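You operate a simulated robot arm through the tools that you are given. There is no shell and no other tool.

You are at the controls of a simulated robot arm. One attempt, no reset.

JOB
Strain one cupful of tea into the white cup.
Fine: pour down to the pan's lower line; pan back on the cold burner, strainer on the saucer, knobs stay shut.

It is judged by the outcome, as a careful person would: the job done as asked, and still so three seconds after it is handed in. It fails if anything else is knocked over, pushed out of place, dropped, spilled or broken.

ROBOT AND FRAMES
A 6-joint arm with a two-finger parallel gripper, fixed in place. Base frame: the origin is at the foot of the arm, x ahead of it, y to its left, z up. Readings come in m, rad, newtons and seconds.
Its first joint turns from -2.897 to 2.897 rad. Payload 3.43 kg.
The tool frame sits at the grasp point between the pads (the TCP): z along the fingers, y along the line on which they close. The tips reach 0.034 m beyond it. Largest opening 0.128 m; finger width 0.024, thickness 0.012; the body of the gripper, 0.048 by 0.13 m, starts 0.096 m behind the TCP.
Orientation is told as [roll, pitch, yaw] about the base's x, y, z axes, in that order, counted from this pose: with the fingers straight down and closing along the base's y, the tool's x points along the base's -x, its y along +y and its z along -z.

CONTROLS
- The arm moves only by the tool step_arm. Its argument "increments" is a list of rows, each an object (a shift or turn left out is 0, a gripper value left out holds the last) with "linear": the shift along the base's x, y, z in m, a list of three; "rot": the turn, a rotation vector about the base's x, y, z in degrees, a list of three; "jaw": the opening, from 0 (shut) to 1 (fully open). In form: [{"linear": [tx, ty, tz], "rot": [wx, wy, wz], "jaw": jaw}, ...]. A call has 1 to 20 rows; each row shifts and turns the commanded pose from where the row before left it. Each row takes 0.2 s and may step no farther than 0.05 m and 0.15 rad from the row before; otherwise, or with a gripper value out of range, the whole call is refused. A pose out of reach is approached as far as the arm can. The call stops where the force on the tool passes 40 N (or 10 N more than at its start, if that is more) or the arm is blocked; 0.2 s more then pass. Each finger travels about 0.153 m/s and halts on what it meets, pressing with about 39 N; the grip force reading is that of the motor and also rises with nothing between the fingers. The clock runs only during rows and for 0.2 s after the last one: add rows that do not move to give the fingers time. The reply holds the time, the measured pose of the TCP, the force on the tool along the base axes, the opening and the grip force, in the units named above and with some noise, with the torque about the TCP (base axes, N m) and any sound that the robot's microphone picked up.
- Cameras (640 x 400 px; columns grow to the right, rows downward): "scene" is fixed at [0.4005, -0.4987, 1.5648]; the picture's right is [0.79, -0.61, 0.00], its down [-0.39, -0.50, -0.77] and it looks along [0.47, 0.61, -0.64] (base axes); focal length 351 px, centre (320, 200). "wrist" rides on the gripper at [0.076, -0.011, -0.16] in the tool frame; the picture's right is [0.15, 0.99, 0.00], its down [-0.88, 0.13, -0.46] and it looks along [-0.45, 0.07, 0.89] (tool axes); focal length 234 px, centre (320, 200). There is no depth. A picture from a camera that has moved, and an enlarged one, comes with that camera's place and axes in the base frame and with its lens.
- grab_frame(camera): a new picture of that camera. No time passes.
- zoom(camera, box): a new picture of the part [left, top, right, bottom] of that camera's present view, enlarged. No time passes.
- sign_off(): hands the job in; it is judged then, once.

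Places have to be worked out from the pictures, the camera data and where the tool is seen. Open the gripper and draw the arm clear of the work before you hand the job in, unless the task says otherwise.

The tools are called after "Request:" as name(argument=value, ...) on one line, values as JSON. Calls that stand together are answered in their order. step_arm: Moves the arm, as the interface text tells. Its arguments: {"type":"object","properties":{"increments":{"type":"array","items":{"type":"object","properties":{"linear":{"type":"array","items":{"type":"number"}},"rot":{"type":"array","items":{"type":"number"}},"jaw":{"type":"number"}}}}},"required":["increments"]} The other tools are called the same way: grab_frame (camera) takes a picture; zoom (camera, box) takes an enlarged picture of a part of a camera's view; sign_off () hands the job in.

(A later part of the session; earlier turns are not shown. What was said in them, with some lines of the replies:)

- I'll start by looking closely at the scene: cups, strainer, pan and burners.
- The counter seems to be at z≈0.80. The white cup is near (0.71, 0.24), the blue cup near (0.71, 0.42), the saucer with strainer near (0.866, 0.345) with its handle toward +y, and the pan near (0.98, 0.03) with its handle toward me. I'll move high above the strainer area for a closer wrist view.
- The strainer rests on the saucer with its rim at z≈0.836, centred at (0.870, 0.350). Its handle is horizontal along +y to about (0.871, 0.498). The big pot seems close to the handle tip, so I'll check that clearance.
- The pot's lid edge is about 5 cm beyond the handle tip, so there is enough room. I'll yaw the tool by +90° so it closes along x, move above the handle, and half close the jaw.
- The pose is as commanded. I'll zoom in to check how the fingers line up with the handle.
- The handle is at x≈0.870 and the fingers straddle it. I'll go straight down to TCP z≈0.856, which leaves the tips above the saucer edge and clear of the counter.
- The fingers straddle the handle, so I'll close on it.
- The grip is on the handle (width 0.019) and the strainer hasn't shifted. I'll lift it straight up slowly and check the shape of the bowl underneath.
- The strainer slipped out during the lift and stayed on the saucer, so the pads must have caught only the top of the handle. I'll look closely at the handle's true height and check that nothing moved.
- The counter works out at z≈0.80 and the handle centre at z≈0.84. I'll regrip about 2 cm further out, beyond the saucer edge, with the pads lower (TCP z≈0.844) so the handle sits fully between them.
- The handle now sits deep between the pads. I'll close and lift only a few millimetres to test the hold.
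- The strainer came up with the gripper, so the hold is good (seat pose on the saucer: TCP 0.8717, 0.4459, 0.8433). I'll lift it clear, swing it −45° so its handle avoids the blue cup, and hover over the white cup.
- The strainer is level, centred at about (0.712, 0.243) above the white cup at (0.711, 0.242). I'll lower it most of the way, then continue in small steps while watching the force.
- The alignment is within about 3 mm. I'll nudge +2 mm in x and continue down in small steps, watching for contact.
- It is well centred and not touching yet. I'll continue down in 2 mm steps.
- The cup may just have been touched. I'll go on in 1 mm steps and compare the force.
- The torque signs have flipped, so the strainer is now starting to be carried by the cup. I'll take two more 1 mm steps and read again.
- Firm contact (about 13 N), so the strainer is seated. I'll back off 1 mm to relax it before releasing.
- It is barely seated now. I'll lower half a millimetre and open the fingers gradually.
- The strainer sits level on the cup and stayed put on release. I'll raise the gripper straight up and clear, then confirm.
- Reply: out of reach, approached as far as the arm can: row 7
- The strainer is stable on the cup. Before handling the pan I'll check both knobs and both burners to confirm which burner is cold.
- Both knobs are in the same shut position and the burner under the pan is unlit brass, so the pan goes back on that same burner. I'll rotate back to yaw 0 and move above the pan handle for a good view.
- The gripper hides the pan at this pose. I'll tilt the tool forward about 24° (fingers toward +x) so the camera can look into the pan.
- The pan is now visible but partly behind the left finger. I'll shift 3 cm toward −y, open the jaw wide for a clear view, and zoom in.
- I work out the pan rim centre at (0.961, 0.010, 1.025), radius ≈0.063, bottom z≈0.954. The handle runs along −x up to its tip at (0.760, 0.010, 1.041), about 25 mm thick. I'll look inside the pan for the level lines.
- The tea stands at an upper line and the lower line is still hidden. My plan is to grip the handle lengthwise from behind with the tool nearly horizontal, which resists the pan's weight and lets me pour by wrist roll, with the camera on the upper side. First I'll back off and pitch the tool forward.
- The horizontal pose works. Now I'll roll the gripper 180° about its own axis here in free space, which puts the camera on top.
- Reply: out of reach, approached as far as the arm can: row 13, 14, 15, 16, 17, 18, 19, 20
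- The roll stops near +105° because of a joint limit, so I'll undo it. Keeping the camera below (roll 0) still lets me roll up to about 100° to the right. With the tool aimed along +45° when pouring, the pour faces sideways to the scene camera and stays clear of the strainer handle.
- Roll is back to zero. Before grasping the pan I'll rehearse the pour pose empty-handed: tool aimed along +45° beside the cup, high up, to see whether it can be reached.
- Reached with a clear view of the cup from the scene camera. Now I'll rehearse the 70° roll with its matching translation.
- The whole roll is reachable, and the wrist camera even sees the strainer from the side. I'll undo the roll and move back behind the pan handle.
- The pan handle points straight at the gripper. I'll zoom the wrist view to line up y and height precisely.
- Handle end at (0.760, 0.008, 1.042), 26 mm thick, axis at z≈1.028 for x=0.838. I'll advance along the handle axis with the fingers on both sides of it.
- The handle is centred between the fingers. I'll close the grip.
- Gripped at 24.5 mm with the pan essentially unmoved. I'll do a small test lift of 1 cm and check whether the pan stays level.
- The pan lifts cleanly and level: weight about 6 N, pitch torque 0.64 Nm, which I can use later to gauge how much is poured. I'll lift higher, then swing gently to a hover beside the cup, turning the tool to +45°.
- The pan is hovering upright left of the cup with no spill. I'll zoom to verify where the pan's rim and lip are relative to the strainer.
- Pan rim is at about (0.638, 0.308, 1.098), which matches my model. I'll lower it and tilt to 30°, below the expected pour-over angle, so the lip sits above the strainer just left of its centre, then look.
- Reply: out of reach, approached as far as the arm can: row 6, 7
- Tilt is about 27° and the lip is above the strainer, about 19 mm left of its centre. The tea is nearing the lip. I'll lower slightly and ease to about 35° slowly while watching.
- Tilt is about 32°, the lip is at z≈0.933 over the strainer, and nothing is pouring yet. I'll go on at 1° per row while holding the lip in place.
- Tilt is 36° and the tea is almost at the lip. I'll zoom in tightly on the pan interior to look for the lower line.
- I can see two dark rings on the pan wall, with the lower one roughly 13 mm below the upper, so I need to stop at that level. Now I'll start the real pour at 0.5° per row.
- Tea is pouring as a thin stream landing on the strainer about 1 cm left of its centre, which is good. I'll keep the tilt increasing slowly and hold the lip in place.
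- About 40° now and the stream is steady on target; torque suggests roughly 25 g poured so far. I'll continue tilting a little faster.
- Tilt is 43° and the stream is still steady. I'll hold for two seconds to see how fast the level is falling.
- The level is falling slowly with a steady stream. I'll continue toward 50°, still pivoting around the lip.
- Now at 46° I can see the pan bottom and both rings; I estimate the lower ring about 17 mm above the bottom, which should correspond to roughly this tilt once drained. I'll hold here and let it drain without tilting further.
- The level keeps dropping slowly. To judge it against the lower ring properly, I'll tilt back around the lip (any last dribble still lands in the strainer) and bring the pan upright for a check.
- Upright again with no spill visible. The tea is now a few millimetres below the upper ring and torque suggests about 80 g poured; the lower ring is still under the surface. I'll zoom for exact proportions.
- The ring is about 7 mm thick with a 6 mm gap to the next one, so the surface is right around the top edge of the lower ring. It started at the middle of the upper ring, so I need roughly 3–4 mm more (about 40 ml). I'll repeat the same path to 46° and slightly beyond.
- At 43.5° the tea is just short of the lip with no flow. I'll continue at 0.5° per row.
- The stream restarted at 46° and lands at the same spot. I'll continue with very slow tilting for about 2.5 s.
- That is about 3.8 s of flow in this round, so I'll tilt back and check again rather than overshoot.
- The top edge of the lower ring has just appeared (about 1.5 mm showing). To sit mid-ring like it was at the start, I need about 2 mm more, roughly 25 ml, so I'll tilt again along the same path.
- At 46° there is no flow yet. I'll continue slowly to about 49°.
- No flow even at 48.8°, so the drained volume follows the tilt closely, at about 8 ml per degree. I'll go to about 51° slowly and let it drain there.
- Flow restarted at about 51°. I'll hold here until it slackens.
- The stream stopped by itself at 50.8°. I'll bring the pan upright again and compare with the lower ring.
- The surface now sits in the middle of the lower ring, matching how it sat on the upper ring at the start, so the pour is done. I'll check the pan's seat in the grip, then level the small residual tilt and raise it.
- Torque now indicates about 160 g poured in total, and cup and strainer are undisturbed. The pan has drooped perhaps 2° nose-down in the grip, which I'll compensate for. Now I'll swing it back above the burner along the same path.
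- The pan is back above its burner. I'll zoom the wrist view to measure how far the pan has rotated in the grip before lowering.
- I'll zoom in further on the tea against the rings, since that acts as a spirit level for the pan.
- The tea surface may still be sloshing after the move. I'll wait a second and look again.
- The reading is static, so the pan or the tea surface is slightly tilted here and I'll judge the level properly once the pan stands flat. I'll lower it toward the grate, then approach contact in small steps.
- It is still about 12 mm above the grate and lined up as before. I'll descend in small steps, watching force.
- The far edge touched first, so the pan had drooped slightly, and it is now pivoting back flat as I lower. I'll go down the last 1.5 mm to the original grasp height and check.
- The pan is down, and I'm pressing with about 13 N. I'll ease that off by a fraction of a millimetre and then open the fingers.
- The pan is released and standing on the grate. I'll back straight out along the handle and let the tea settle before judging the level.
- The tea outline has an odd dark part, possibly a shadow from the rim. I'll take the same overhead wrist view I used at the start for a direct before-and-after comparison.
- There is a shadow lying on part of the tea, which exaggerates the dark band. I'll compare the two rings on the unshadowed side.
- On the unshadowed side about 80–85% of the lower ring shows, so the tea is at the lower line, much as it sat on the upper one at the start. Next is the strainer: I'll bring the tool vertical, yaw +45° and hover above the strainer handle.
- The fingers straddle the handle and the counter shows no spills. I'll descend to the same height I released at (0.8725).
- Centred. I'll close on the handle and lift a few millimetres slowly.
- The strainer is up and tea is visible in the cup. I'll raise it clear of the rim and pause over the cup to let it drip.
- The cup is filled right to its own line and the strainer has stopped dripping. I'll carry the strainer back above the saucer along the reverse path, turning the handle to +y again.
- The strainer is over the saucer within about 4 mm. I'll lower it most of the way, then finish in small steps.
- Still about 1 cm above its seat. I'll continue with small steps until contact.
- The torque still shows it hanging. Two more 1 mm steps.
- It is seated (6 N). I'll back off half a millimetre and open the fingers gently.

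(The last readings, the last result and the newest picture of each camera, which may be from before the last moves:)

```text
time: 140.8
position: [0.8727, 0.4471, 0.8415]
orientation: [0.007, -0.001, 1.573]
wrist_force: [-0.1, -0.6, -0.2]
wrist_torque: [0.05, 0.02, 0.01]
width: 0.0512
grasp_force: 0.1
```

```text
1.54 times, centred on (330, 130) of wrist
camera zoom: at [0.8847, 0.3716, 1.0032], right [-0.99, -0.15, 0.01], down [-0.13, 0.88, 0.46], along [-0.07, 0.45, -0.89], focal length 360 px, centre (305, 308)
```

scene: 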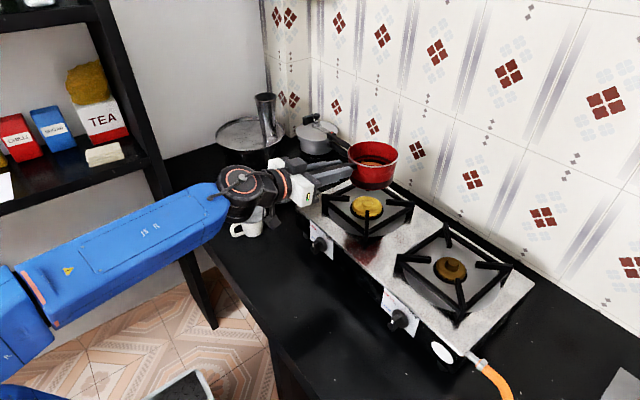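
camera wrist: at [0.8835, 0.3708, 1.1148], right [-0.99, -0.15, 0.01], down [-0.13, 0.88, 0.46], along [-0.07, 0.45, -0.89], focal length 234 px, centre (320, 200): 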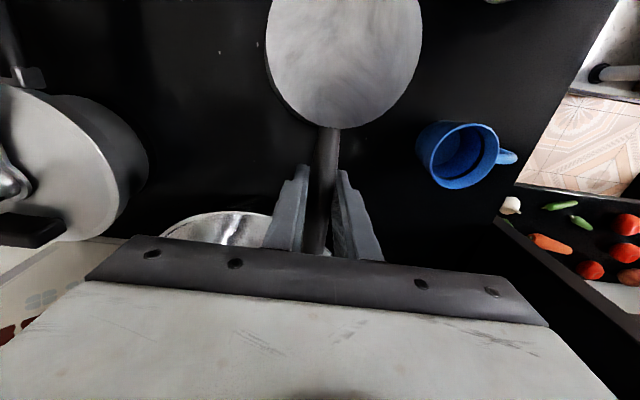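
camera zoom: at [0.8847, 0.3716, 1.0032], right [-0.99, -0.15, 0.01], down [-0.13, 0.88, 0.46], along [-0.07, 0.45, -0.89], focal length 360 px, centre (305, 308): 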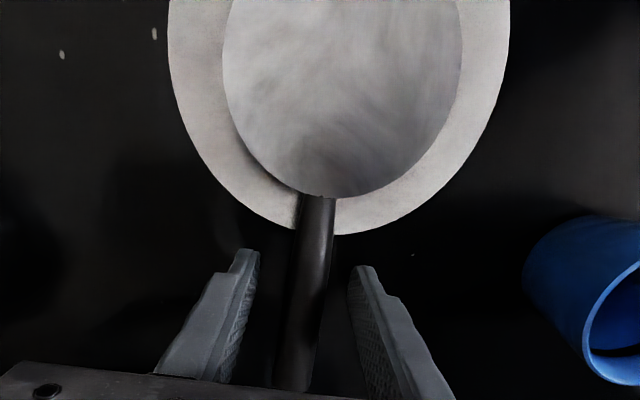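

The strainer is resting on the saucer as before. I'll rise straight up, clear of the handle, and draw the arm back to near its starting pose.

Request:
step_arm(increments=[{"linear": [0, 0, 0.01]}, {"linear": [0, 0, 0.02]}, {"linear": [0, 0, 0.04]}, {"linear": [0, 0, 0.045]}, {"linear": [0, 0, 0.045]}, {"linear": [-0.03, -0.01, 0.03], "rot": [0, 0, -8]}, {"linear": [-0.04, -0.012, 0.01], "rot": [0, 0, -8]}, {"linear": [-0.04, -0.012, 0], "rot": [0, 0, -8]}, {"linear": [-0.04, -0.012, 0], "rot": [0, 0, -8]}, {"linear": [-0.04, -0.012, 0], "rot": [0, 0, -8]}, {"linear": [-0.04, -0.012, 0], "rot": [0, 0, -8]}, {"linear": [-0.04, -0.012, 0], "rot": [0, 0, -8]}, {"linear": [-0.04, -0.012, 0], "rot": [0, 0, -8]}, {"linear": [-0.04, -0.012, 0], "rot": [0, 0, -8]}, {"linear": [-0.035, -0.012, 0], "rot": [0, 0, -8]}, {"rot": [0, 0, -8]}, {}])

Request:
grab_frame(camera="scene")

Request:
grab_frame(camera="wrist")

Request:
zoom(camera="scene", box=[190, 120, 420, 260])

```text
time: 144.4
position: [0.4866, 0.3279, 1.0421]
orientation: [0.006, -0.001, 0.034]
wrist_force: [0.0, -0.9, -0.6]
wrist_torque: [-0.02, -0.02, 0.0]
width: 0.0512
grasp_force: 0.0
```

```text
taken
```

scene: 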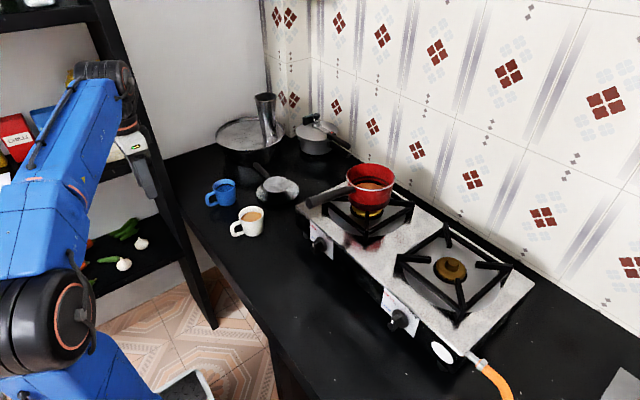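

```text
taken
camera wrist: at [0.4112, 0.314, 1.2029], right [-0.18, 0.98, 0.01], down [0.88, 0.16, 0.46], along [0.45, 0.09, -0.89], focal length 234 px, centre (320, 200)
```

wrist: 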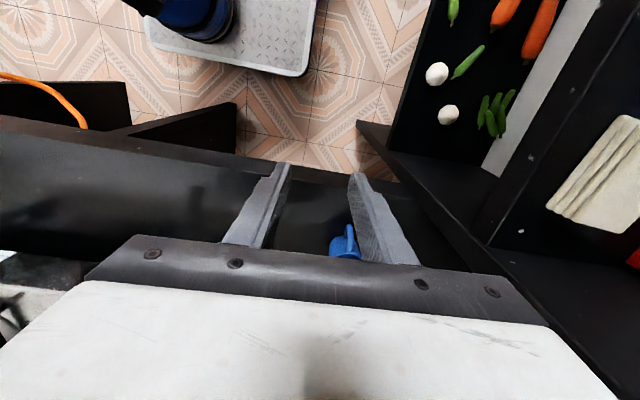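

```text
2.78 times, centred on (305, 190) of scene
camera zoom: at [0.4005, -0.4987, 1.5648], right [0.79, -0.61, 0.0], down [-0.39, -0.5, -0.77], along [0.47, 0.61, -0.64], focal length 976 px, centre (362, 228)
```

zoom: 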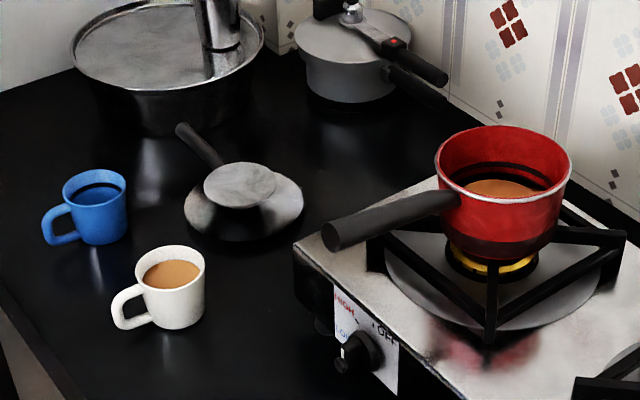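

Everything is back in place: pan at its original spot, strainer on the saucer, cup full, cups and knobs undisturbed. I'll open the gripper fully and do a last close check of the pan level, the cup and the counter.

Request:
step_arm(increments=[{"linear": [0, 0, 0.03], "jaw": 1.0}, {"linear": [-0.02, 0, 0.03]}, {}, {}])

Request:
zoom(camera="scene", box=[290, 140, 430, 250])

Request:
zoom(camera="scene", box=[195, 150, 310, 250])

Request:
zoom(camera="scene", box=[350, 165, 392, 198])

```text
time: 145.4
position: [0.4685, 0.3278, 1.1024]
orientation: [0.008, 0.001, 0.037]
wrist_force: [0.2, 0.9, -1.3]
wrist_torque: [-0.03, -0.02, 0.03]
width: 0.1281
grasp_force: 0.0
```

```text
3.64 times, centred on (360, 195) of scene
camera zoom: at [0.4005, -0.4987, 1.5648], right [0.79, -0.61, 0.0], down [-0.39, -0.5, -0.77], along [0.47, 0.61, -0.64], focal length 1276 px, centre (174, 218)
```

zoom: 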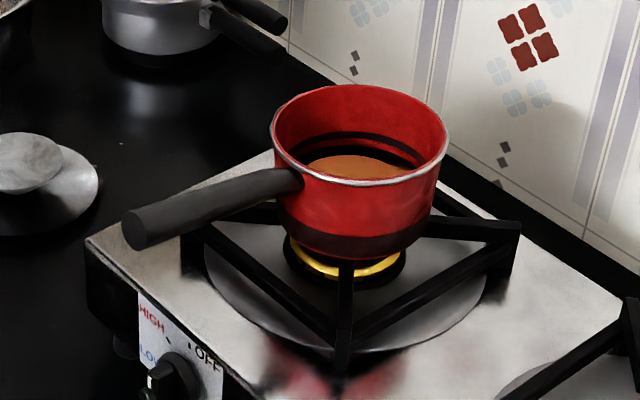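

```text
4.00 times, centred on (252, 200) of scene
camera zoom: at [0.4005, -0.4987, 1.5648], right [0.79, -0.61, 0.0], down [-0.39, -0.5, -0.77], along [0.47, 0.61, -0.64], focal length 1404 px, centre (590, 200)
```

zoom: 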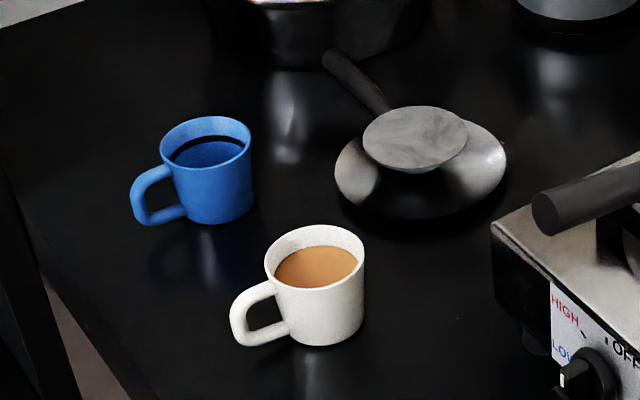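

```text
12.12 times, centred on (371, 182) of scene
camera zoom: at [0.4005, -0.4987, 1.5648], right [0.79, -0.61, 0.0], down [-0.39, -0.5, -0.77], along [0.47, 0.61, -0.64], focal length 4253 px, centre (-298, 424)
```

zoom: 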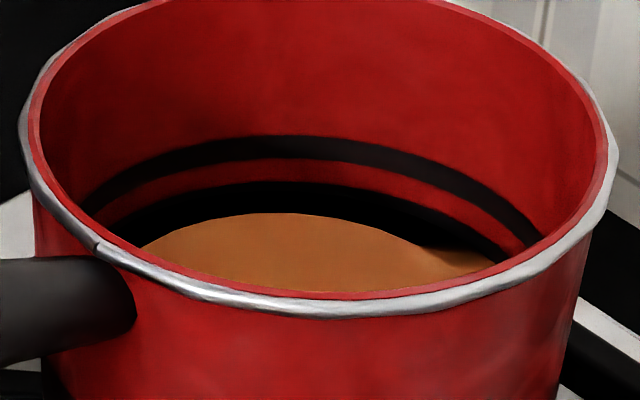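

The tea stands at the pan's lower line and the white cup is filled to its line. The pan is back on its cold burner, the strainer is on the saucer, the knobs are untouched and nothing is spilled. The gripper is open and the arm is clear, so I'll hand the job in.

Request:
sign_off()

```text
The job is handed in.
```

I strained one cupful of tea into the white cup, and the job is handed in. The judging result has not come back to me.

- **Cup:** the tea reaches the white cup's own line.
- **Pan:** it is back on the cold burner it started on, in the same place. The tea sits near the bottom edge of the lower line's dark band, about 1 to 3 mm below the middle of the line. That is slightly more than a cupful, roughly 10 to 30 ml by my estimate. The pan had drooped slightly in the grip when I checked the level, so it looked higher than it was.
- **Strainer:** it is on the saucer with its handle pointing the same way as before. My first attempt to pick it up slipped, and it shifted 2–3 mm on the saucer.
- **White cup:** it moved about 1–2 mm when I set the strainer on it.
- **Everything else:** the knobs were not touched. I saw no spills on the counter, and nothing was knocked over.

The gripper is open and the arm is drawn back.
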